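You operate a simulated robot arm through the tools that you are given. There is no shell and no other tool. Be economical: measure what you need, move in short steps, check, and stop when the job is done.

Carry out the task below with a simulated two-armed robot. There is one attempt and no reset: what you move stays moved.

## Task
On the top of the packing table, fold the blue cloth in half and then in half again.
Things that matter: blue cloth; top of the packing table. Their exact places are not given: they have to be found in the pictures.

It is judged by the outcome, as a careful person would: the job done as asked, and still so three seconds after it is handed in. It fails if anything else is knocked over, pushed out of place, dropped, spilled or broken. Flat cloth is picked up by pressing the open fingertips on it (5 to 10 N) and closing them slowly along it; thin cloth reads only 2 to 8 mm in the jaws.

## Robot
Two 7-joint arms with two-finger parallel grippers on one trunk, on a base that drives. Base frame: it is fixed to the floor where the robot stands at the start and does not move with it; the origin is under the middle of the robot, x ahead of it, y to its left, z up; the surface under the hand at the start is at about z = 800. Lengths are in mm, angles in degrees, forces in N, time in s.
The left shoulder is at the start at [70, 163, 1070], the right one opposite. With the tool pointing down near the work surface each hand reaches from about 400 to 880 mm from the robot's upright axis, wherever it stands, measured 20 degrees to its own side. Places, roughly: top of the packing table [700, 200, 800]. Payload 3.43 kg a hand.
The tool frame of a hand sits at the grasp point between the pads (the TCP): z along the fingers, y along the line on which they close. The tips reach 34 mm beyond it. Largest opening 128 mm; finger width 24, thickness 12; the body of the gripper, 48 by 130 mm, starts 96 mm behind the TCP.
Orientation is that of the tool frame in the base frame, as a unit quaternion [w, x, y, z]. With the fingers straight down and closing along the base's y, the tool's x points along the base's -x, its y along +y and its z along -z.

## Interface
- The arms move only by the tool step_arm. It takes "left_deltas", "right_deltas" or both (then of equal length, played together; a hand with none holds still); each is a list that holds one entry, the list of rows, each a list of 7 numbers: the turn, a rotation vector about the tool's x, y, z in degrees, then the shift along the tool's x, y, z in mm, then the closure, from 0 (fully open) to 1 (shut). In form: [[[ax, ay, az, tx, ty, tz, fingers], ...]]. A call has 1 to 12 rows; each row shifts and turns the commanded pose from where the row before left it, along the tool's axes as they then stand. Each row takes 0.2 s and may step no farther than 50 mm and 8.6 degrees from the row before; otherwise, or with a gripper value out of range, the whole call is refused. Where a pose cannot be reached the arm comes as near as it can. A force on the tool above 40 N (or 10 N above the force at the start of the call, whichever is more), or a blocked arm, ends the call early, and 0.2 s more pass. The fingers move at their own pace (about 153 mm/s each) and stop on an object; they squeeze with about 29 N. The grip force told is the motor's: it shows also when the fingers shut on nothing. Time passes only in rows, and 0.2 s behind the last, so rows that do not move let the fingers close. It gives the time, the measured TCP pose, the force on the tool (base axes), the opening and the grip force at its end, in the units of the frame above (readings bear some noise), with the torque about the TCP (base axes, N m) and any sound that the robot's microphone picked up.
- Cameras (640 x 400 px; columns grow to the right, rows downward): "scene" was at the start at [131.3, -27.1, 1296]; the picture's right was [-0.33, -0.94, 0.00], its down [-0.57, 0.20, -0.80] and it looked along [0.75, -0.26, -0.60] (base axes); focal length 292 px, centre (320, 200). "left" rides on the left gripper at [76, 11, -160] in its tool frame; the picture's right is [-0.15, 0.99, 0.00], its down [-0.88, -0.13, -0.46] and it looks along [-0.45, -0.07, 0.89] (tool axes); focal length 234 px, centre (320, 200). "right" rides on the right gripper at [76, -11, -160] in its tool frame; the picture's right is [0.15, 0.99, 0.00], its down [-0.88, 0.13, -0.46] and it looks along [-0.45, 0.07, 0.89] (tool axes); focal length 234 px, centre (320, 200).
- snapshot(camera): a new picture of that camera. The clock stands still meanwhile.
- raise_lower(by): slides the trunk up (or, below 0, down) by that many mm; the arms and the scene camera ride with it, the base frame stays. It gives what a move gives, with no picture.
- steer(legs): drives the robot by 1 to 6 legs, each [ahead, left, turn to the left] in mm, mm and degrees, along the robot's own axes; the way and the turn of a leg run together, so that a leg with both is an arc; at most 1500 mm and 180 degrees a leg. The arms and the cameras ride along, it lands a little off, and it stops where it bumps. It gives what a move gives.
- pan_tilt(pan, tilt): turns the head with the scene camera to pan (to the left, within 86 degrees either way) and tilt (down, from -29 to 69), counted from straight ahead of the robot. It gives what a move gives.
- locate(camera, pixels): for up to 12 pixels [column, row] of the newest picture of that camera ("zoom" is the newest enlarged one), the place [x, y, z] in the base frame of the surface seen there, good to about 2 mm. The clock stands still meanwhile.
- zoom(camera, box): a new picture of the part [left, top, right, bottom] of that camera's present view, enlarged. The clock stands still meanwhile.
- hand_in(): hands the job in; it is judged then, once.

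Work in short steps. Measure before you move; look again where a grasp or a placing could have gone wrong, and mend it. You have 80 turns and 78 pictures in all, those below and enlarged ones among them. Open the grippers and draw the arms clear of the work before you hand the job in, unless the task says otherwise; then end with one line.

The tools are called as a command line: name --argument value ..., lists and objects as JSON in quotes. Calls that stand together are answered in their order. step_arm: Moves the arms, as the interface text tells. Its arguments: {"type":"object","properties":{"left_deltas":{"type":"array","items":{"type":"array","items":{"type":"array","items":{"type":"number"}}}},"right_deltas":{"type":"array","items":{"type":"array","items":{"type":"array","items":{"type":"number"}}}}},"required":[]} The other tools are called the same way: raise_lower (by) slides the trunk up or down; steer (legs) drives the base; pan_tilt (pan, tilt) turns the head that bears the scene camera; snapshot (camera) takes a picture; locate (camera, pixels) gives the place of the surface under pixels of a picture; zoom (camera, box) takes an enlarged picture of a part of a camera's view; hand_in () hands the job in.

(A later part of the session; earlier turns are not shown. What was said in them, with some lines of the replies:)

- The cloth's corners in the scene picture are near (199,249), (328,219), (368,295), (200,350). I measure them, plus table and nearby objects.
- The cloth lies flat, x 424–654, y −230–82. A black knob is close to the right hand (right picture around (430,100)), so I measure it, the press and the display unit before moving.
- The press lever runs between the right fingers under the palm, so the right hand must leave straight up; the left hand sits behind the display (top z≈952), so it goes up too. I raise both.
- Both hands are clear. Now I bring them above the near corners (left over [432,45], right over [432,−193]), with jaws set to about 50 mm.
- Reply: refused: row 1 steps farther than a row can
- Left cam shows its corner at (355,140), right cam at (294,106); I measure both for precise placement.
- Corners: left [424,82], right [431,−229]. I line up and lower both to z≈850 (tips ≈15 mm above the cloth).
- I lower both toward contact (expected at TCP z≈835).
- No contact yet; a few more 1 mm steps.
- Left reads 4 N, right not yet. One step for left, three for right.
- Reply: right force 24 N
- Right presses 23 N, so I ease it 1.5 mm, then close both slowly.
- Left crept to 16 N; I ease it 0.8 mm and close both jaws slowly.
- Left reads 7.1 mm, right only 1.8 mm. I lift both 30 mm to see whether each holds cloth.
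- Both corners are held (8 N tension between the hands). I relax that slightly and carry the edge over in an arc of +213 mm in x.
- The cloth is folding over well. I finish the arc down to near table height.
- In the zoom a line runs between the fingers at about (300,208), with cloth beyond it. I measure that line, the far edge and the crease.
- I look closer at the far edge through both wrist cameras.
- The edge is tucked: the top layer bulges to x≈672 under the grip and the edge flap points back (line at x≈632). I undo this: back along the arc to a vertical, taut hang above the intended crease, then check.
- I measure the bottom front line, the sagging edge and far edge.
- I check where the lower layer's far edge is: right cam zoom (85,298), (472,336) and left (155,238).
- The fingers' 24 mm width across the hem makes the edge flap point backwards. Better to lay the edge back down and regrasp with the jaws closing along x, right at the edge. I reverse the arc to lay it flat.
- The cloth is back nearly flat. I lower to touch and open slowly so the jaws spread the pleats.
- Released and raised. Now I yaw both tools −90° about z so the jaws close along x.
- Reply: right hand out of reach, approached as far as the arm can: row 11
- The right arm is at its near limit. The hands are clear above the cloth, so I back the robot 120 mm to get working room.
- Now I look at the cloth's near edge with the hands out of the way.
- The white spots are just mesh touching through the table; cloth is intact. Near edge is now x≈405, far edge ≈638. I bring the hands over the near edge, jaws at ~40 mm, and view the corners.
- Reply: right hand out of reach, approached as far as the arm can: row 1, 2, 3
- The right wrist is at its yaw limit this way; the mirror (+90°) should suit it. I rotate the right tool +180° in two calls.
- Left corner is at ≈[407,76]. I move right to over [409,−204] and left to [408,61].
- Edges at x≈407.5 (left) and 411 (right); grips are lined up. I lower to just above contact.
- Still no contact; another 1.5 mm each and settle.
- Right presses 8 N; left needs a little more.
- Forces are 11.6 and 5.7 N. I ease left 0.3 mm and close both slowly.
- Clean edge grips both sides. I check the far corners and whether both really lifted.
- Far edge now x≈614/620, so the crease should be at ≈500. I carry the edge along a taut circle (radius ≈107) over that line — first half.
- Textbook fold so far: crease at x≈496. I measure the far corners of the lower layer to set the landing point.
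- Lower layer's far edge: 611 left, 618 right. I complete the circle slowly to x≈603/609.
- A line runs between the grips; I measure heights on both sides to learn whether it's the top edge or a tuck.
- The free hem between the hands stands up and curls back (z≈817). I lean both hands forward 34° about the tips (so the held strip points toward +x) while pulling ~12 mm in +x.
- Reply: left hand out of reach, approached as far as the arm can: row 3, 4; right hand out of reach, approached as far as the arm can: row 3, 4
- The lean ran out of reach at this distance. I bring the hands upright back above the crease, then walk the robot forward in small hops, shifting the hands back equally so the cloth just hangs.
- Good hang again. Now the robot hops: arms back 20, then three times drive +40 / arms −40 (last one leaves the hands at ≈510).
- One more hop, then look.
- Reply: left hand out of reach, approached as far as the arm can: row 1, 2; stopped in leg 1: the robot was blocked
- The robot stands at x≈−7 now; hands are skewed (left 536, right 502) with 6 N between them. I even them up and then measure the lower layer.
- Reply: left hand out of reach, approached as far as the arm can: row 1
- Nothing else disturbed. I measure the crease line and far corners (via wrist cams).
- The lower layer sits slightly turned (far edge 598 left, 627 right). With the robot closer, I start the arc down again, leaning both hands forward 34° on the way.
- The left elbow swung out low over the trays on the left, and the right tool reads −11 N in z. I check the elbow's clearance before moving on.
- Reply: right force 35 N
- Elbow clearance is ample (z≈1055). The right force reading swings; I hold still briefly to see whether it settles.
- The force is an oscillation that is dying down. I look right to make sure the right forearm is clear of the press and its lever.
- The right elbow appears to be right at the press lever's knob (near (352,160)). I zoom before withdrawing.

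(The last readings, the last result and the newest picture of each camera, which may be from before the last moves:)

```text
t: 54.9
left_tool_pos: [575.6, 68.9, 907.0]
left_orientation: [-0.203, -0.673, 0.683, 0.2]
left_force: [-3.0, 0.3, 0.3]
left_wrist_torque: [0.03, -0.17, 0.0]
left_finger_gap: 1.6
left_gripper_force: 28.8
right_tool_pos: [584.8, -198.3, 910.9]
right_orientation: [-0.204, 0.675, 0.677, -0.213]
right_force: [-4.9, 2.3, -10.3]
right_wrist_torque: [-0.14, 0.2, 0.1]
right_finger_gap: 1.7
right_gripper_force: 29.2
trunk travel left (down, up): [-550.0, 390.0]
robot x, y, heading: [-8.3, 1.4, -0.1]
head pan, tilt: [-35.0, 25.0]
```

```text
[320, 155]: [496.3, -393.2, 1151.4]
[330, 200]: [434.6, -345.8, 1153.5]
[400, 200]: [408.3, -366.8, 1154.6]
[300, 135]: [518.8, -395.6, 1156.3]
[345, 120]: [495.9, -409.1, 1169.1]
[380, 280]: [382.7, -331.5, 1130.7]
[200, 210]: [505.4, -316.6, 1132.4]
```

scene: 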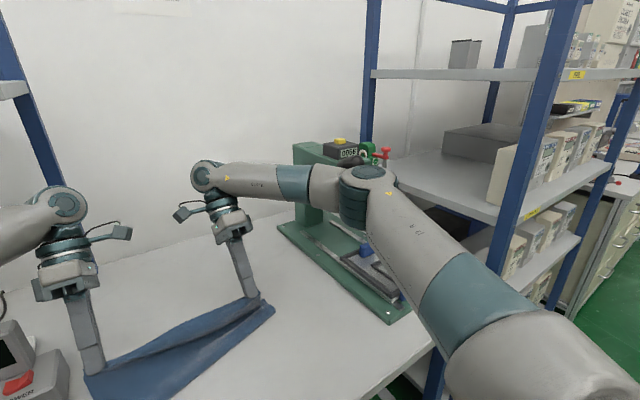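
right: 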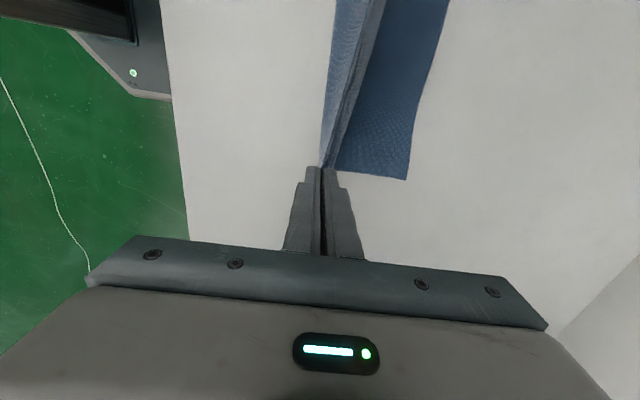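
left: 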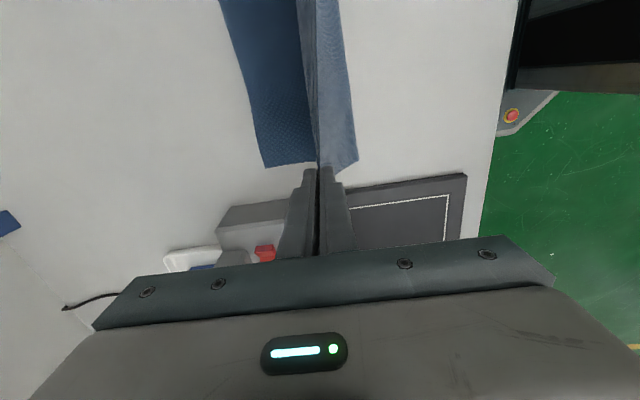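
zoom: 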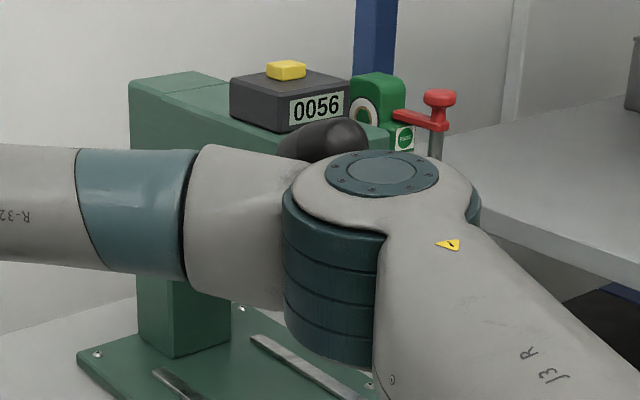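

The knob hasn't moved (496,−393,1151) but the elbow is within millimetres of it. I back the robot 60 mm, which takes the elbow away from it, then check forces.

steer --legs '[[-60, 0, 0]]'

step_arm --left_deltas '[[[0, 0, 0, 0, 0, 0, 1], [0, 0, 0, 0, 0, 0, 1]]]' --right_deltas '[[[0, 0, 0, 0, 0, 0, 1], [0, 0, 0, 0, 0, 0, 1]]]'

pan_tilt --pan -12 --tilt 38

snapshot --camera "scene"

```text
t: 55.9
left_tool_pos: [532.9, 59.7, 895.4]
left_orientation: [-0.204, -0.672, 0.68, 0.211]
left_force: [-1.0, -0.9, 0.0]
left_wrist_torque: [-0.04, -0.05, 0.02]
left_finger_gap: 1.7
left_gripper_force: 29.2
right_tool_pos: [547.5, -209.8, 908.2]
right_orientation: [-0.208, 0.677, 0.675, -0.209]
right_force: [0.9, 0.3, 0.0]
right_wrist_torque: [0.01, 0.0, -0.02]
right_finger_gap: 2.0
right_gripper_force: 29.3
trunk travel left (down, up): [-550.0, 390.0]
robot x, y, heading: [-62.6, -0.8, -0.1]
head pan, tilt: [-35.0, 25.0]
```

```text
t: 56.5
left_tool_pos: [532.6, 60.9, 896.6]
left_orientation: [-0.204, -0.672, 0.681, 0.21]
left_force: [-0.6, -0.9, 0.2]
left_wrist_torque: [0.02, -0.01, 0.03]
left_finger_gap: 1.6
left_gripper_force: 28.6
right_tool_pos: [545.8, -209.8, 909.1]
right_orientation: [-0.208, 0.677, 0.675, -0.208]
right_force: [0.5, 0.0, -0.2]
right_wrist_torque: [0.0, -0.01, 0.03]
right_finger_gap: 1.7
right_gripper_force: 28.7
trunk travel left (down, up): [-550.0, 390.0]
robot x, y, heading: [-65.0, -0.4, -0.4]
head pan, tilt: [-35.0, 25.0]
```

```text
t: 57.4
left_tool_pos: [532.8, 59.9, 897.0]
left_orientation: [-0.204, -0.672, 0.68, 0.21]
left_force: [-0.1, -0.5, -0.7]
left_wrist_torque: [-0.02, 0.0, -0.01]
left_finger_gap: 1.9
left_gripper_force: 28.5
right_tool_pos: [546.6, -209.5, 909.1]
right_orientation: [-0.208, 0.676, 0.675, -0.209]
right_force: [0.0, 0.9, 0.3]
right_wrist_torque: [0.0, -0.03, -0.01]
right_finger_gap: 1.8
right_gripper_force: 28.9
trunk travel left (down, up): [-550.0, 390.0]
robot x, y, heading: [-66.0, -0.2, -0.3]
head pan, tilt: [-12.0, 38.0]
```

```text
22 pictures are left
```

scene: 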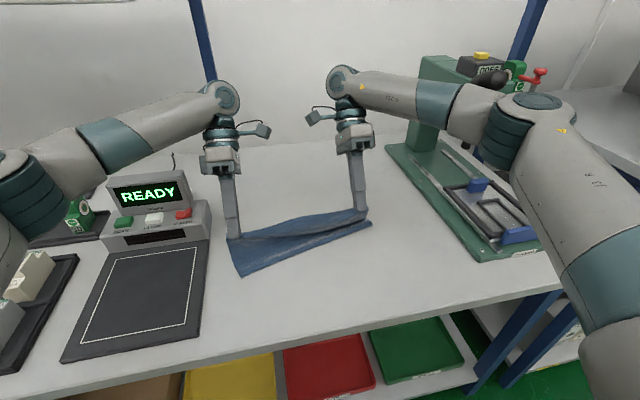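

Forces are quiet and the lean is kept. I measure the present crease and lower-layer far corners.

locate --camera "scene" --pixels '[[241, 274], [300, 252], [369, 223], [300, 225], [300, 235], [330, 213]]'

snapshot --camera "left"

snapshot --camera "right"

```text
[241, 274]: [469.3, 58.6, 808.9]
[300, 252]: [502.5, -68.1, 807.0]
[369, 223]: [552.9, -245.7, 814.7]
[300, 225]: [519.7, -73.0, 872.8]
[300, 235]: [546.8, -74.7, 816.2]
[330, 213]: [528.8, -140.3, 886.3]
```

```text
21 pictures are left
```

left: 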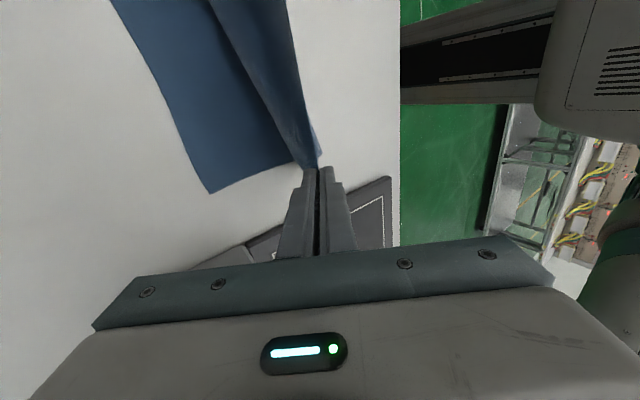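

```text
20 pictures are left
```

right: 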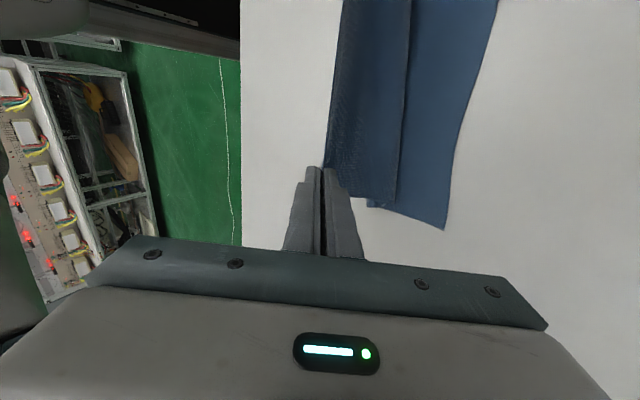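

locate --camera "left" --pixels '[[211, 190], [180, 125], [140, 45], [270, 178]]'

locate --camera "right" --pixels '[[443, 227], [458, 150], [490, 30], [385, 205]]'

```text
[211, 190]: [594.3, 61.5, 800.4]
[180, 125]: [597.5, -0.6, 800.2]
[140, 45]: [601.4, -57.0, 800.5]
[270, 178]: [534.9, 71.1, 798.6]
```

```text
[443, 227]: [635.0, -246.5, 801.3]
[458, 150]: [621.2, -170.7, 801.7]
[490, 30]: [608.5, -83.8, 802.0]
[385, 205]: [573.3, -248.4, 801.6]
```

The lower layer is turned ~7.6° (far corners [594,61] and [635,−246]). I first lift taut above the crease, then descend along the circle with the hands still leaned, aiming tips at [588,47] and [625,−222].

step_arm --left_deltas '[[[0, 0, 0, 3, 20.9, -7.6, 1], [0, 0, 0, 3, 20.9, -7.6, 1], [0, 0, 0, 0, 0, 0, 1], [0, 0, 0, 0, 0, 0, 1]]]' --right_deltas '[[[0, 0, 0, -3, -7.3, -10.8, 1], [0, 0, 0, -3, -7.3, -10.8, 1], [0, 0, 0, 0, 0, 0, 1], [0, 0, 0, 0, 0, 0, 1]]]'

```text
t: 58.4
left_tool_pos: [508.0, 55.0, 929.7]
left_orientation: [-0.206, -0.672, 0.679, 0.212]
left_force: [0.4, -1.3, 1.3]
left_wrist_torque: [-0.04, -0.04, 0.02]
left_finger_gap: 1.6
left_gripper_force: 28.9
right_tool_pos: [544.2, -214.1, 914.0]
right_orientation: [-0.219, 0.672, 0.672, -0.222]
right_force: [0.2, 1.2, 0.0]
right_wrist_torque: [0.02, 0.0, -0.02]
right_finger_gap: 1.7
right_gripper_force: 29.3
trunk travel left (down, up): [-550.0, 390.0]
robot x, y, heading: [-64.9, 2.6, -0.2]
head pan, tilt: [-12.0, 38.0]
```

Right rose less than asked (tip ≈85 mm up), so I adapt its path and do the first half of the descent.

step_arm --left_deltas '[[[0, 0, 0, 1, -16.0, -8.4, 1], [0, 0, 0, 1, -17.5, -4.5, 1], [0, 0, 0, 1, -16.9, -1.8, 1], [0, 0, 0, 1, -16.4, 1.0, 1], [0, 0, 0, 1, -15.8, 3.8, 1], [0, 0, 0, 0, 0, 0, 1]]]' --right_deltas '[[[0, 0, 0, -1, 13.0, -11.2, 1], [0, 0, 0, -1, 14.1, -9.5, 1], [0, 0, 0, -1, 11.6, -7.8, 1], [0, 0, 0, -1, 14.4, -0.1, 1], [0, 0, 0, -1, 13.9, 2.7, 1], [0, 0, 0, 0, 0, 0, 1]]]'

zoom --camera "scene" --box '[180, 100, 420, 290]'

```text
t: 59.8
left_tool_pos: [579.8, 48.8, 895.7]
left_orientation: [-0.205, -0.671, 0.68, 0.21]
left_force: [-0.8, -0.6, 0.9]
left_wrist_torque: [-0.06, -0.07, 0.0]
left_finger_gap: 1.5
left_gripper_force: 28.4
right_tool_pos: [618.0, -221.1, 919.6]
right_orientation: [-0.208, 0.677, 0.675, -0.209]
right_force: [-0.8, -0.4, 0.8]
right_wrist_torque: [0.02, -0.04, 0.0]
right_finger_gap: 1.8
right_gripper_force: 29.3
trunk travel left (down, up): [-550.0, 390.0]
robot x, y, heading: [-62.0, -1.3, -0.2]
head pan, tilt: [-12.0, 38.0]
```

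```text
2.11 times, centred on (300, 195) of scene
```

zoom: 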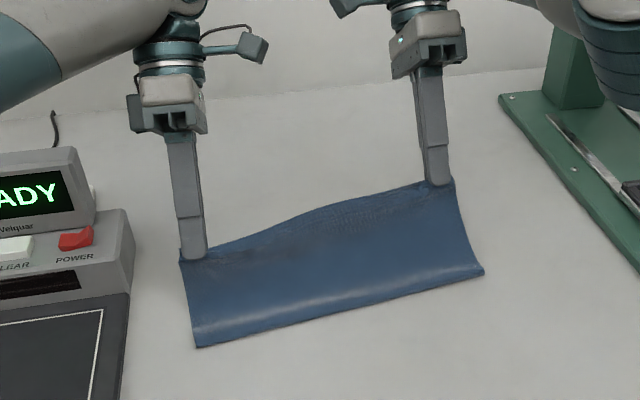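

Now the hem lies well. I measure the crease before the final descent.

locate --camera "zoom" --pixels '[[197, 344], [340, 310], [481, 271], [300, 215], [330, 222]]'

zoom --camera "right" --box '[240, 0, 560, 240]'

locate --camera "zoom" --pixels '[[150, 150], [250, 280], [200, 200], [300, 200], [350, 300], [330, 100]]'

```text
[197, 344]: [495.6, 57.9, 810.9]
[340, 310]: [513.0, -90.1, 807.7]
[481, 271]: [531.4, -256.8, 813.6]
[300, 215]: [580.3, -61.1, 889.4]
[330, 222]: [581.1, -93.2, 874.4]
```

```text
1.67 times, centred on (400, 120) of right
```

zoom: 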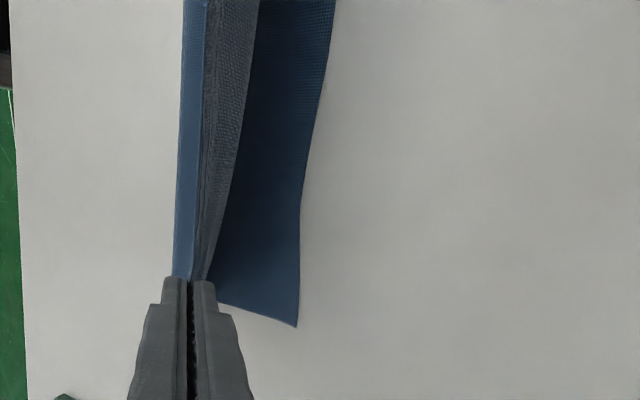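

```text
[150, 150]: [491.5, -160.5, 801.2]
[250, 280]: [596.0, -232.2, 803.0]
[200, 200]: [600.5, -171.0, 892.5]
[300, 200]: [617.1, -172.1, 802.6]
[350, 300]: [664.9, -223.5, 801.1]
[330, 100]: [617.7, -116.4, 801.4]
```

I finish the descent to just above the table.

step_arm --left_deltas '[[[0, 0, 0, 0, -11.4, 4.4, 1], [0, 0, 0, 0, -10.6, 4.9, 1], [0, 0, 0, 0, -10.3, 6.3, 1], [0, 0, 0, 0, -9.5, 6.9, 1], [0, 0, 0, 0, -7.5, 5.8, 1], [0, 0, 0, 0, -5.6, 4.7, 1], [0, 0, 0, 0, 0, 0, 1]]]' --right_deltas '[[[0, 0, 0, 0, 12, 8.8, 1], [0, 0, 0, 0, 13.4, 9.1, 1], [0, 0, 0, 0, 12.5, 9.6, 1], [0, 0, 0, 0, 12.5, 9.6, 1], [0, 0, 0, 0, 10, 7.7, 1], [0, 0, 0, 0, 7.2, 7.2, 1], [0, 0, 0, 0, 0, 0, 1]]]'

zoom --camera "scene" --box '[180, 130, 400, 290]'

locate --camera "zoom" --pixels '[[60, 330], [200, 290], [300, 260], [380, 225], [250, 220], [200, 230], [150, 240], [300, 190]]'

```text
t: 61.4
left_tool_pos: [608.6, 48.2, 835.9]
left_orientation: [-0.204, -0.672, 0.68, 0.21]
left_force: [-0.6, -0.6, 3.8]
left_wrist_torque: [-0.02, -0.01, -0.01]
left_finger_gap: 1.6
left_gripper_force: 28.8
right_tool_pos: [638.6, -220.6, 849.2]
right_orientation: [-0.207, 0.676, 0.676, -0.208]
right_force: [0.8, 0.8, 0.1]
right_wrist_torque: [0.02, 0.0, -0.01]
right_finger_gap: 2.0
right_gripper_force: 28.8
right hand out of reach, approached as far as the arm can: row 5
trunk travel left (down, up): [-550.0, 390.0]
robot x, y, heading: [-64.8, -1.4, -0.2]
head pan, tilt: [-12.0, 38.0]
```

```text
2.50 times, centred on (290, 210) of scene
```

zoom: 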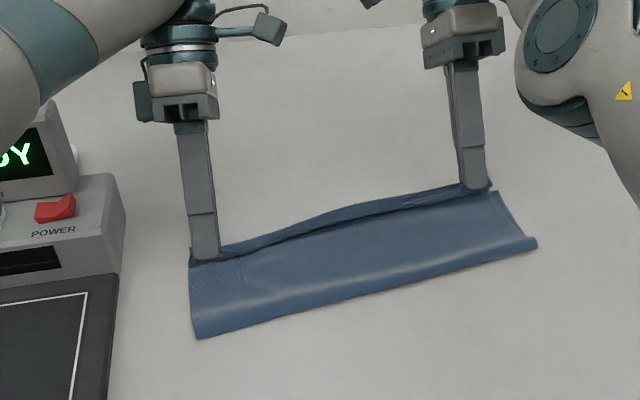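

```text
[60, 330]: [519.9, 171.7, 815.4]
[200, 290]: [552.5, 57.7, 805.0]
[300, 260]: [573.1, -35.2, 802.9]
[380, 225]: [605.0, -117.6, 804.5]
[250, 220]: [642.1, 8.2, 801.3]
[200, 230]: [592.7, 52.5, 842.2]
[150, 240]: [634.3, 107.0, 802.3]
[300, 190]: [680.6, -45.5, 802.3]
```

Left touches (3.8 N), right is ~12 mm high at its reach limit. I lower the right while reducing its lean a little, then open both jaws gently.

step_arm --right_deltas '[[[-8.5, 0, 0, 0, 2.2, 3.3, 1], [0, 0, 0, 0, 2.2, 3.5, 1], [0, 0, 0, 0, 0.5, 2, 1], [0, 0, 0, 0, 0, 0, 1]]]'

```text
t: 62.4
left_tool_pos: [607.8, 48.5, 836.7]
left_orientation: [-0.205, -0.672, 0.68, 0.21]
left_force: [-0.5, -0.7, 5.0]
left_wrist_torque: [0.0, 0.01, 0.0]
left_finger_gap: 1.5
left_gripper_force: 28.8
right_tool_pos: [638.4, -220.1, 840.0]
right_orientation: [-0.157, 0.69, 0.688, -0.158]
right_force: [-0.3, 0.0, 0.0]
right_wrist_torque: [0.02, -0.01, -0.03]
right_finger_gap: 1.4
right_gripper_force: 28.6
trunk travel left (down, up): [-550.0, 390.0]
robot x, y, heading: [-66.9, 0.3, -0.2]
head pan, tilt: [-12.0, 38.0]
```

Right tip now ≈9 mm above the table. I set it down, then open both slightly while rising, and back out along the tool axis then up.

step_arm --left_deltas '[[[0, 0, 0, 0, 0, 0, 1], [0, 0, 0, 0, 0, 0, 1], [0, 0, 0, 0, 2.2, -3.3, 0.95], [0, 0, 0, 0, 1.7, -2.5, 0.9], [0, 0, 0, 0, 0, -10, 0.87], [0, 0, 0, 0, 0, -20, 0.85], [0, 0, 0, 0, 22.4, -33, 0.85], [0, 0, 0, 0, 22.4, -33, 0.85]]]' --right_deltas '[[[0, 0, 0, 0, 1.7, 3.6, 1], [0, 0, 0, 0, 0, 0, 1], [0, 0, 0, 0, -1.7, -3.6, 0.95], [0, 0, 0, 0, -1.3, -2.7, 0.9], [0, 0, 0, 0, 0, -10, 0.87], [0, 0, 0, 0, 0, -20, 0.85], [0, 0, 0, 0, -17.4, -36, 0.85], [0, 0, 0, 0, -17.4, -36, 0.85]]]'

zoom --camera "scene" --box '[180, 130, 400, 290]'

```text
t: 64.2
left_tool_pos: [605.2, 50.3, 951.1]
left_orientation: [-0.205, -0.672, 0.681, 0.209]
left_force: [-0.1, 0.6, -0.5]
left_wrist_torque: [-0.08, -0.03, 0.03]
left_finger_gap: 19.0
left_gripper_force: 0.1
left hand out of reach, approached as far as the arm can: row 6, 8
right_tool_pos: [651.5, -219.6, 950.0]
right_orientation: [-0.157, 0.69, 0.688, -0.159]
right_force: [-0.7, -0.4, 0.3]
right_wrist_torque: [-0.01, 0.0, -0.01]
right_finger_gap: 19.2
right_gripper_force: 0.1
trunk travel left (down, up): [-550.0, 390.0]
robot x, y, heading: [-62.3, -0.6, -0.2]
head pan, tilt: [-12.0, 38.0]
```

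```text
2.50 times, centred on (290, 210) of scene
```

zoom: 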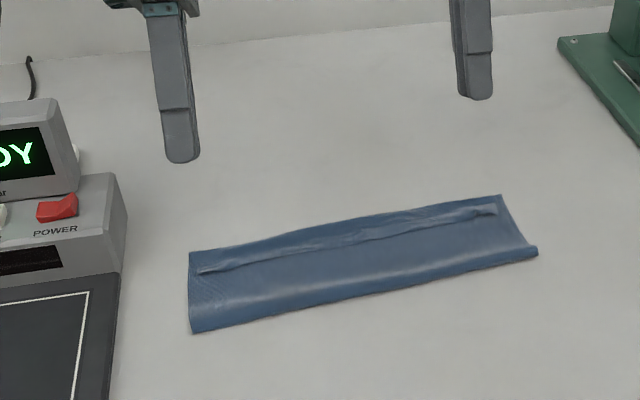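

Released. The hem is turned back as a narrow strip; I measure strip edge, fold, and far edges.

locate --camera "zoom" --pixels '[[200, 274], [350, 241], [494, 214], [191, 252], [340, 221], [499, 196], [195, 332], [360, 295], [536, 250], [345, 232]]'

zoom --camera "scene" --box '[240, 200, 300, 245]'

```text
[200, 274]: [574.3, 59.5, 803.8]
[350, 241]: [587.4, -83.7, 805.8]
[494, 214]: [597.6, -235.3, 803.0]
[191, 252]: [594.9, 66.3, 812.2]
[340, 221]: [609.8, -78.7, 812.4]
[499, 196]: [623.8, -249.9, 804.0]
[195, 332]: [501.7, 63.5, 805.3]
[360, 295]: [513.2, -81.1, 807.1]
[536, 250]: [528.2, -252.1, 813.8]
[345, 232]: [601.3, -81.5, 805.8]
```

```text
8.89 times, centred on (270, 222) of scene
```

zoom: 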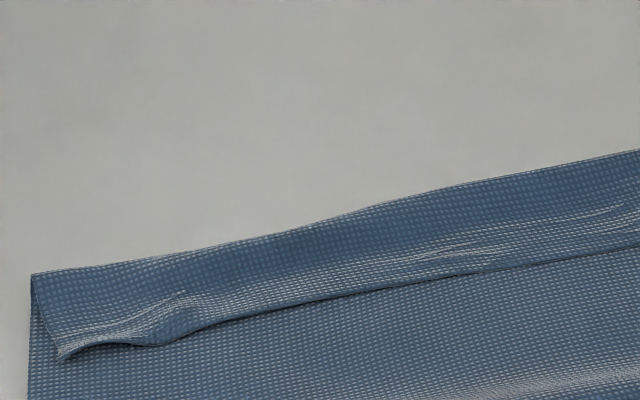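

The hem strip (≈22 mm) will end up inside the second fold, and the half-fold is square (crease x≈502–528, far edge ≈595–624), so I go on. Second fold: the left hand will take the left end (mid [548,65]) to the right end (mid [576,−251]); I park the right arm up and to the right and turn the left hand upright with jaws along y.

step_arm --left_deltas '[[[8.5, 0, 0, 0, 0, 0, 0.7], [8.5, 0, 0, 0, 0, 0, 0.7], [8.5, 0, 0, 0, 0, 0, 0.7], [8.5, 0, 0, 0, 0, 0, 0.7], [0, 0, 8.5, 0, 0, 0, 0.7], [0, 0, 8.5, 0, 0, 0, 0.7], [0, 0, 8.5, 0, 0, 0, 0.7], [0, 0, 8.5, 0, 0, 0, 0.7], [0, 0, 8.5, 0, 0, 0, 0.7], [0, 0, 8.5, 0, 0, 0, 0.7], [0, 0, 8.5, 0, 0, 0, 0.7], [0, 0, 8.5, 0, 0, 0, 0.7]]]' --right_deltas '[[[-8.5, 0, 0, 0, 0, -20, 0.85], [-8.5, 0, 0, 0, 0, -20, 0.85], [-8.5, 0, 0, 0, 0, -20, 0.85], [0, 0, 0, 0, 0, -45, 0.85], [0, 0, 0, 0, 0, -45, 0.85], [0, 0, 0, 0, 0, -45, 0.85], [0, 0, 0, 0, 0, -45, 0.85], [0, 0, 0, 0, 0, -45, 0.85], [0, 0, 0, -40, -12, 0, 0.85], [0, 0, 0, -40, -12, 0, 0.85], [0, 0, 0, -40, -12, 0, 0.85], [0, 0, 0, -40, -12, 0, 0.85]]]'

step_arm --left_deltas '[[[0, 0, 8.5, 0, 0, 0, 0.7], [0, 0, 8.5, 0, 0, 0, 0.7], [0, 0, 0, 0, 0, 0, 0.7]]]'

snapshot --camera "scene"

```text
t: 66.8
left_tool_pos: [606.8, 47.6, 950.0]
left_orientation: [-0.001, -0.183, 0.983, 0.003]
left_force: [0.4, 0.3, -0.3]
left_wrist_torque: [0.01, -0.02, 0.01]
left_finger_gap: 38.2
left_gripper_force: 0.1
right_tool_pos: [619.5, -381.1, 1220.3]
right_orientation: [-0.003, 0.707, 0.707, -0.003]
right_force: [-0.6, -0.2, 0.0]
right_wrist_torque: [-0.01, -0.01, -0.02]
right_finger_gap: 19.1
right_gripper_force: 0.0
right hand out of reach, approached as far as the arm can: row 8
trunk travel left (down, up): [-550.0, 390.0]
robot x, y, heading: [-66.0, 2.0, -0.4]
head pan, tilt: [-12.0, 38.0]
```

```text
t: 67.5
left_tool_pos: [606.9, 48.3, 949.9]
left_orientation: [-0.001, -0.036, 0.999, 0.002]
left_force: [0.8, -0.1, 0.6]
left_wrist_torque: [-0.02, 0.02, 0.03]
left_finger_gap: 38.2
left_gripper_force: 0.0
right_tool_pos: [619.6, -378.9, 1219.2]
right_orientation: [-0.001, 0.708, 0.707, -0.003]
right_force: [0.2, 0.1, -0.6]
right_wrist_torque: [0.0, -0.03, 0.01]
right_finger_gap: 19.2
right_gripper_force: 0.0
trunk travel left (down, up): [-550.0, 390.0]
robot x, y, heading: [-62.9, 1.7, -0.0]
head pan, tilt: [-12.0, 38.0]
```

```text
14 pictures are left
```

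scene: 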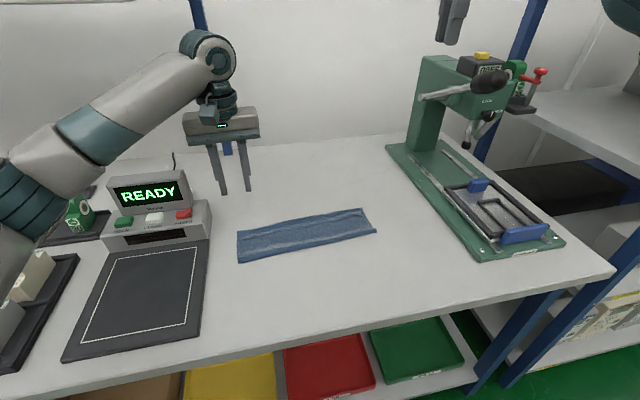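

The right arm is parked clear. I bring the left hand over the left end of the strip and verify with the wrist camera.

step_arm --left_deltas '[[[0, 0, 0, 19.2, 7.3, 25, 0.7], [0, 0, 0, 19.2, 7.3, 25, 0.7], [0, 0, 0, 19.2, 7.3, 30, 0.7], [0, 0, 0, 0, 0, 0, 0.7]]]'

snapshot --camera "left"

```text
t: 68.5
left_tool_pos: [547.3, 68.1, 869.2]
left_orientation: [-0.001, -0.037, 0.999, 0.002]
left_force: [0.0, -0.8, -0.6]
left_wrist_torque: [-0.02, 0.03, 0.01]
left_finger_gap: 38.4
left_gripper_force: 0.0
right_tool_pos: [620.4, -379.4, 1219.4]
right_orientation: [0.0, 0.708, 0.706, -0.002]
right_force: [0.4, 0.1, -0.5]
right_wrist_torque: [0.02, 0.0, -0.01]
right_finger_gap: 19.1
right_gripper_force: 0.0
trunk travel left (down, up): [-550.0, 390.0]
robot x, y, heading: [-66.0, -2.0, -0.2]
head pan, tilt: [-12.0, 38.0]
```

```text
13 pictures are left
```

left: 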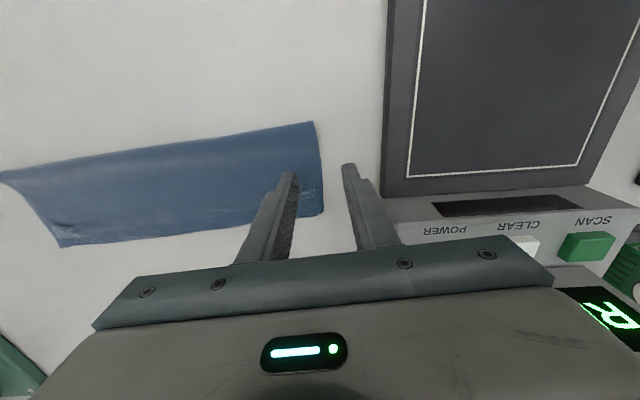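

locate --camera "left" --pixels '[[312, 124], [318, 165], [321, 190], [322, 210], [62, 244], [3, 175], [318, 178]]'

```text
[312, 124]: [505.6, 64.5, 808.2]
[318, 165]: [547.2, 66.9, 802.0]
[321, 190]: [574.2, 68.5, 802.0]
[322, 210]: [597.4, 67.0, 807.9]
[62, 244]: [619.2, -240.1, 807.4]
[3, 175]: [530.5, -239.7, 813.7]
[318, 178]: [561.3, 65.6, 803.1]
```

The end edge is y≈67 at x=547; the jaws straddle it well. I lower to contact.

step_arm --left_deltas '[[[0, 0, 0, 0, 0, 14, 0.7], [0, 0, 0, 0, 0, 14, 0.7], [0, 0, 0, 0, 0, 4.5, 0.7], [0, 0, 0, 0, 0, 1, 0.7], [0, 0, 0, 0, 0, 0, 0.7], [0, 0, 0, 0, 0, 0, 0.7]]]'

```text
t: 70.0
left_tool_pos: [546.5, 67.7, 835.8]
left_orientation: [-0.001, -0.037, 0.999, 0.002]
left_force: [0.1, -0.6, 0.7]
left_wrist_torque: [-0.01, -0.02, 0.0]
left_finger_gap: 38.5
left_gripper_force: 0.1
right_tool_pos: [619.1, -378.9, 1219.9]
right_orientation: [-0.001, 0.708, 0.706, -0.002]
right_force: [0.4, 0.8, 0.4]
right_wrist_torque: [-0.02, 0.01, 0.0]
right_finger_gap: 19.2
right_gripper_force: 0.0
trunk travel left (down, up): [-550.0, 390.0]
robot x, y, heading: [-70.4, -0.2, -0.5]
head pan, tilt: [-12.0, 38.0]
```

step_arm --left_deltas '[[[0, 0, 0, 0, 0, 1.5, 0.7], [0, 0, 0, 0, 0, 0.5, 0.7], [0, 0, 0, 0, 0, 0, 0.7]]]'

```text
t: 70.8
left_tool_pos: [546.6, 67.9, 836.0]
left_orientation: [0.0, -0.037, 0.999, 0.002]
left_force: [3.2, 0.6, 13.8]
left_wrist_torque: [-0.3, -0.08, 0.03]
left_finger_gap: 38.1
left_gripper_force: 0.0
right_tool_pos: [619.2, -379.3, 1220.4]
right_orientation: [0.0, 0.708, 0.706, -0.001]
right_force: [-0.6, -0.2, -0.6]
right_wrist_torque: [0.01, 0.0, 0.01]
right_finger_gap: 19.2
right_gripper_force: 0.0
trunk travel left (down, up): [-550.0, 390.0]
robot x, y, heading: [-67.6, -0.4, -0.6]
head pan, tilt: [-12.0, 38.0]
```

13.8 N pressing, mainly on the cloth side as expected; I close slowly.

step_arm --left_deltas '[[[0, 0, 0, 0, 0, 0, 0.73], [0, 0, 0, 0, 0, 0, 0.76], [0, 0, 0, 0, 0, 0, 0.79], [0, 0, 0, 0, 0, 0, 0.82], [0, 0, 0, 0, 0, 0, 0.85], [0, 0, 0, 0, 0, 0, 0.88], [0, 0, 0, 0, 0, 0, 0.91], [0, 0, 0, 0, 0, 0, 0.94], [0, 0, 0, 0, 0, 0, 0.97], [0, 0, 0, 0, 0, 0, 1], [0, 0, 0, 0, 0, 0, 1]]]'

step_arm --left_deltas '[[[0, 0, 0, 0, 0, -15, 1], [0, 0, 0, 0, 0, -15, 1], [0, 0, 0, 0, -5, -10, 1], [0, 0, 0, 0, 0, 0, 1]]]'

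zoom --camera "scene" --box '[190, 150, 400, 290]'

snapshot --camera "left"

```text
t: 73.2
left_tool_pos: [546.3, 67.3, 836.2]
left_orientation: [0.0, -0.037, 0.999, 0.003]
left_force: [-0.4, -1.6, 20.9]
left_wrist_torque: [-0.16, 0.01, -0.04]
left_finger_gap: 1.9
left_gripper_force: 29.3
right_tool_pos: [618.4, -378.0, 1220.5]
right_orientation: [-0.001, 0.707, 0.707, -0.002]
right_force: [-0.9, -1.1, 0.6]
right_wrist_torque: [-0.01, 0.01, 0.0]
right_finger_gap: 19.2
right_gripper_force: 0.1
trunk travel left (down, up): [-550.0, 390.0]
robot x, y, heading: [-64.7, -0.4, -0.1]
head pan, tilt: [-12.0, 38.0]
```

```text
t: 74.2
left_tool_pos: [547.2, 62.0, 873.8]
left_orientation: [-0.002, -0.036, 0.999, 0.003]
left_force: [0.8, -0.3, 0.7]
left_wrist_torque: [-0.01, 0.01, 0.03]
left_finger_gap: 1.9
left_gripper_force: 29.4
right_tool_pos: [618.7, -378.0, 1220.7]
right_orientation: [-0.001, 0.708, 0.706, -0.003]
right_force: [0.7, 0.2, -0.2]
right_wrist_torque: [-0.01, -0.02, 0.0]
right_finger_gap: 19.2
right_gripper_force: 0.1
trunk travel left (down, up): [-550.0, 390.0]
robot x, y, heading: [-66.2, 2.0, -0.2]
head pan, tilt: [-12.0, 38.0]
```

```text
2.86 times, centred on (295, 220) of scene
```

zoom: 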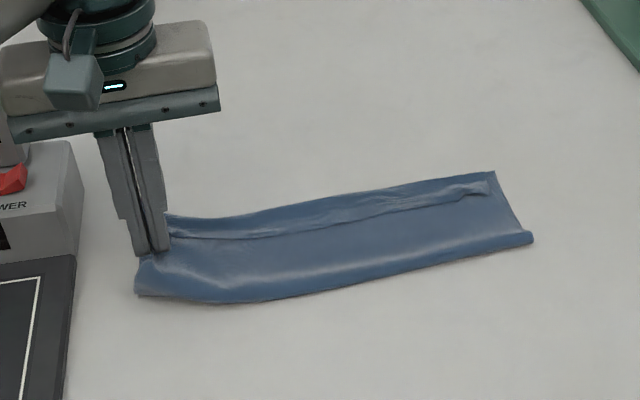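

```text
11 pictures are left
```

left: 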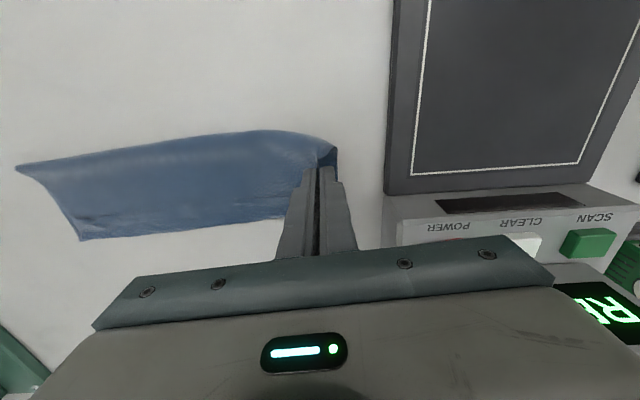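

The whole end seems lifted with both layers. I continue up the arc (fold line at y≈−88) and then check the underside.

step_arm --left_deltas '[[[0, 0, 0, 0, -12, -26, 1], [0, 0, 0, 0, -17, -25, 1], [0, 0, 0, 0, -24, -24, 1], [0, 0, 0, 0, -30, -18, 1], [0, 0, 0, 0, 0, 0, 1]]]'

zoom --camera "scene" --box '[190, 130, 400, 290]'

```text
t: 75.3
left_tool_pos: [554.4, -20.2, 966.6]
left_orientation: [-0.002, -0.037, 0.999, 0.002]
left_force: [-0.2, 0.7, 0.0]
left_wrist_torque: [-0.01, -0.02, 0.01]
left_finger_gap: 1.8
left_gripper_force: 29.0
right_tool_pos: [620.9, -377.7, 1221.1]
right_orientation: [-0.001, 0.707, 0.707, -0.001]
right_force: [0.7, 1.1, 0.2]
right_wrist_torque: [0.01, 0.03, -0.01]
right_finger_gap: 19.3
right_gripper_force: 0.0
trunk travel left (down, up): [-550.0, 390.0]
robot x, y, heading: [-65.9, -2.4, -0.1]
head pan, tilt: [-12.0, 38.0]
```

```text
2.50 times, centred on (295, 210) of scene
```

zoom: 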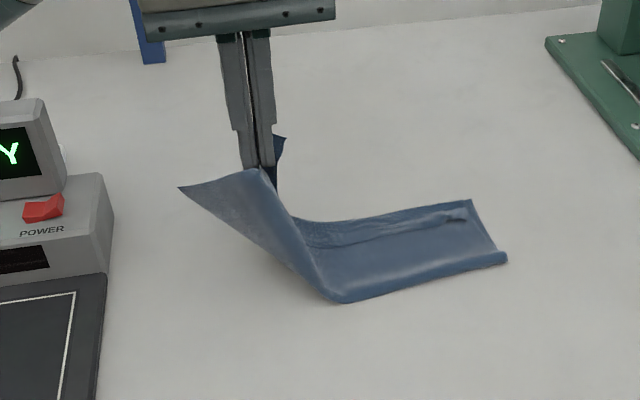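

Both layers come up cleanly. I carry the end over the top of the arc.

step_arm --left_deltas '[[[0, 0, 0, 0, -34, -14, 1], [0, 0, 0, 0, -34, -5, 1], [0, 0, 0, 0, -35, 5, 1], [0, 0, 0, 0, -35, 13, 1], [0, 0, 0, 0, -15, 10, 1], [0, 0, 0, 0, -15, 11, 1], [0, 0, 0, 0, 0, 0, 1]]]'

snapshot --camera "scene"

```text
t: 77.0
left_tool_pos: [567.0, -187.1, 944.6]
left_orientation: [-0.001, -0.036, 0.999, 0.002]
left_force: [-0.2, -0.1, 0.0]
left_wrist_torque: [-0.02, -0.01, 0.0]
left_finger_gap: 2.1
left_gripper_force: 29.7
right_tool_pos: [620.7, -379.5, 1220.6]
right_orientation: [-0.001, 0.708, 0.706, -0.002]
right_force: [0.6, 0.5, -0.5]
right_wrist_torque: [-0.02, -0.02, 0.0]
right_finger_gap: 19.3
right_gripper_force: 0.1
trunk travel left (down, up): [-550.0, 390.0]
robot x, y, heading: [-63.7, 1.6, -0.6]
head pan, tilt: [-12.0, 38.0]
```

```text
9 pictures are left
```

scene: 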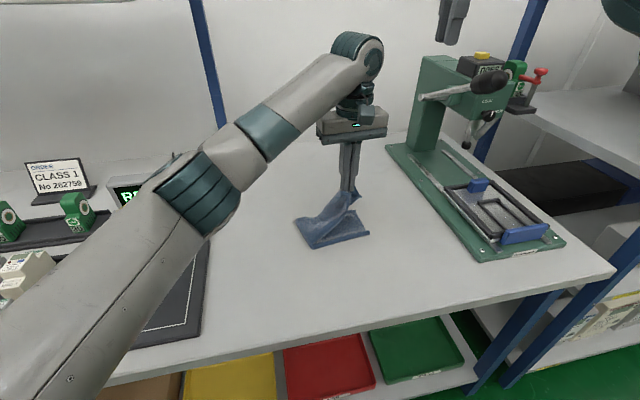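

The fold is forming; I measure the new crease and the lower right end.

locate --camera "scene" --pixels '[[297, 222], [313, 247], [368, 234], [340, 240], [360, 212], [352, 198], [330, 203]]'

zoom --camera "scene" --box '[270, 160, 390, 260]'

```text
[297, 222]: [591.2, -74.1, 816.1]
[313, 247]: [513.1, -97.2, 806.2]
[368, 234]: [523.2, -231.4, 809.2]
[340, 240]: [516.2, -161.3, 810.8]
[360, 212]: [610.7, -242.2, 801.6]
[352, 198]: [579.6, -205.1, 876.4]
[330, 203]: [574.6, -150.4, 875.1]
```

```text
4.00 times, centred on (330, 210) of scene
```

zoom: 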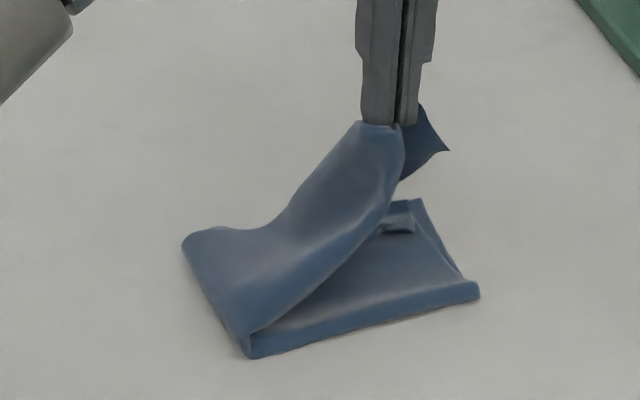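

Excellent; lower end at y≈−232…−242. I finish the descent with a slightly taut finish at y≈−236.

step_arm --left_deltas '[[[0, 0, 0, 0, -17, 17, 1], [0, 0, 0, 0, -12, 18, 1], [0, 0, 0, 0, -9, 18, 1], [0, 0, 0, 0, -6, 18, 1], [0, 0, 0, 0, -4, 15, 1], [0, 0, 0, 0, -2, 9, 1], [0, 0, 0, 0, 0, 4, 1], [0, 0, 0, 0, 0, 0, 1]]]'

zoom --camera "scene" --box '[270, 160, 390, 260]'

```text
t: 78.8
left_tool_pos: [569.8, -236.4, 846.3]
left_orientation: [-0.001, -0.036, 0.999, 0.002]
left_force: [-0.1, 0.5, 0.9]
left_wrist_torque: [-0.01, 0.03, 0.0]
left_finger_gap: 2.0
left_gripper_force: 29.2
right_tool_pos: [620.9, -378.3, 1220.4]
right_orientation: [-0.001, 0.707, 0.707, -0.003]
right_force: [0.2, 0.3, -0.4]
right_wrist_torque: [-0.01, -0.02, -0.03]
right_finger_gap: 19.1
right_gripper_force: 0.0
trunk travel left (down, up): [-550.0, 390.0]
robot x, y, heading: [-66.1, -0.4, -0.2]
head pan, tilt: [-12.0, 38.0]
```

```text
4.00 times, centred on (330, 210) of scene
```

zoom: 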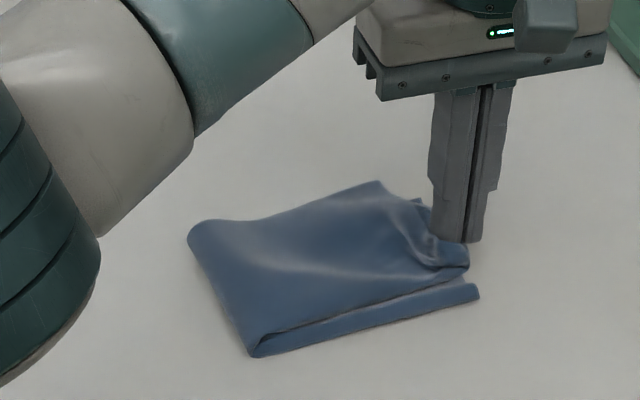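

Very good. I set it down the last few millimetres, open the jaws gently and withdraw straight up.

step_arm --left_deltas '[[[0, 0, 0, 0, -2, 3, 1], [0, 0, 0, 0, 0, 2, 1], [0, 0, 0, 0, 0, 0, 0.96], [0, 0, 0, 0, 0, -1, 0.92], [0, 0, 0, 0, 0, -1, 0.87], [0, 0, 0, 0, 0, -10, 0.85], [0, 0, 0, 0, 0, -20, 0.85], [0, 0, 0, 0, 0, -35, 0.85], [0, 0, 0, 0, 0, -45, 0.85], [0, 0, 0, 0, 0, 0, 0.85]]]'

zoom --camera "scene" --box '[270, 160, 390, 260]'

locate --camera "zoom" --pixels '[[192, 228], [255, 352], [478, 295], [420, 200], [380, 182], [465, 265], [320, 250], [430, 230], [440, 260]]'

```text
t: 81.0
left_tool_pos: [571.8, -234.9, 953.9]
left_orientation: [-0.001, -0.038, 0.999, 0.001]
left_force: [-0.6, 0.7, 0.0]
left_wrist_torque: [0.01, 0.02, -0.04]
left_finger_gap: 19.0
left_gripper_force: 0.1
left hand out of reach, approached as far as the arm can: row 9
right_tool_pos: [620.1, -379.3, 1218.8]
right_orientation: [-0.001, 0.707, 0.707, -0.002]
right_force: [0.4, -0.1, -0.4]
right_wrist_torque: [0.0, 0.02, 0.0]
right_finger_gap: 19.3
right_gripper_force: 0.1
trunk travel left (down, up): [-550.0, 390.0]
robot x, y, heading: [-66.5, -5.7, -0.1]
head pan, tilt: [-12.0, 38.0]
```

```text
4.00 times, centred on (330, 210) of scene
```

zoom: 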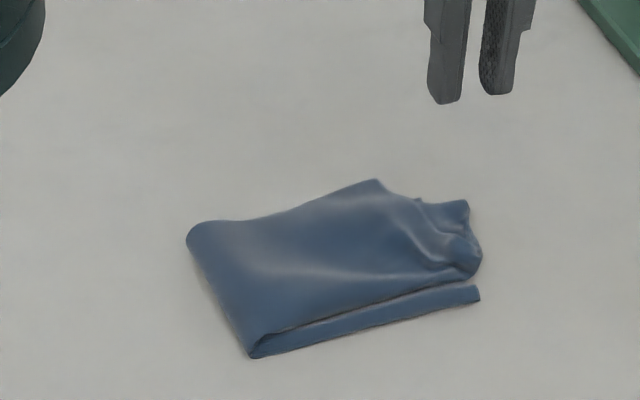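

```text
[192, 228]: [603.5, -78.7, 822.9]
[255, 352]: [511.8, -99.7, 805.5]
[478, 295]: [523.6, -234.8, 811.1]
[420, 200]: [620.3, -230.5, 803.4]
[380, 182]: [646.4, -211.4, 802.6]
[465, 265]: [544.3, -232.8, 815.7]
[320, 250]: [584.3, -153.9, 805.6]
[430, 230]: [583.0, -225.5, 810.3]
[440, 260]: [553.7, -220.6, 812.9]
```

The cloth now lies as a neat quarter (about y −79…−235, x 512–646, ≤ 23 mm high). I draw the left arm back to its side, open both grippers, and take a last look.

step_arm --left_deltas '[[[0, 0, 0, 0, 35, 0, 0.85], [0, 0, 0, 0, 40, -10, 0.85], [0, 0, 0, 0, 40, -15, 0.85], [0, 0, 0, 0, 40, -15, 0.6], [0, 0, 0, 0, 40, -15, 0.3], [0, 0, 0, 0, 40, -15, 0], [0, 0, 0, 0, 25, -15, 0], [0, 0, 0, 0, 0, 0, 0]]]' --right_deltas '[[[0, 0, 0, 0, 0, 0, 0.85], [0, 0, 0, 0, 0, 0, 0.85], [0, 0, 0, 0, 0, 0, 0.6], [0, 0, 0, 0, 0, 0, 0.5], [0, 0, 0, 0, 0, 0, 0.3], [0, 0, 0, 0, 0, 0, 0], [0, 0, 0, 0, 0, 0, 0], [0, 0, 0, 0, 0, 0, 0]]]'

snapshot --camera "scene"

zoom --camera "scene" --box '[270, 180, 390, 260]'

```text
t: 82.8
left_tool_pos: [554.1, 22.5, 1039.5]
left_orientation: [-0.001, -0.037, 0.999, 0.003]
left_force: [0.5, -0.1, 0.2]
left_wrist_torque: [0.01, 0.0, 0.03]
left_finger_gap: 128.0
left_gripper_force: 0.1
right_tool_pos: [619.8, -379.8, 1218.6]
right_orientation: [-0.002, 0.708, 0.706, -0.002]
right_force: [0.1, -0.1, -0.2]
right_wrist_torque: [0.01, 0.05, 0.01]
right_finger_gap: 128.0
right_gripper_force: 0.0
trunk travel left (down, up): [-550.0, 390.0]
robot x, y, heading: [-62.8, -3.1, -0.6]
head pan, tilt: [-12.0, 38.0]
```

```text
5 pictures are left
```

scene: 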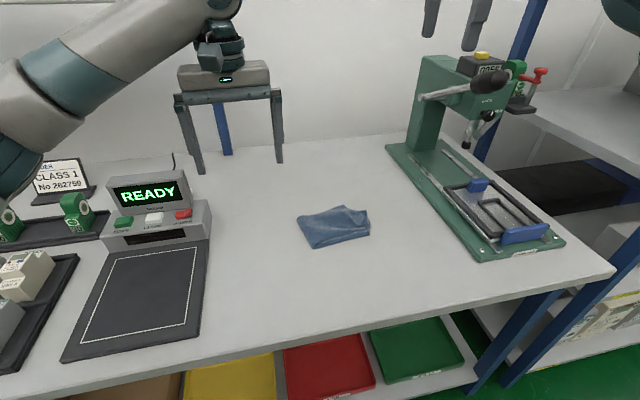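

```text
5.00 times, centred on (330, 220) of scene
```

zoom: 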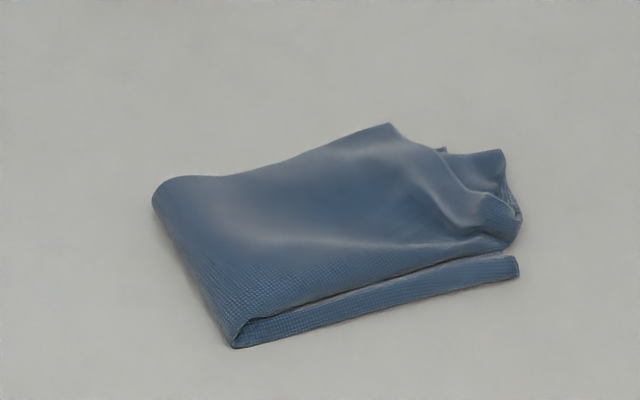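

The cloth is folded in quarters on the table. Nothing else has moved, both grippers are open and the arms are clear, so I hand in.

hand_in

```text
The job is handed in.
```

The blue cloth is folded in half and then in half again on the packing table. The fold isn't perfectly neat: one end is slightly rumpled, one corner sticks out a little, and a 22 mm strip of hem is turned back inside. Nothing else on the table was knocked over or moved.
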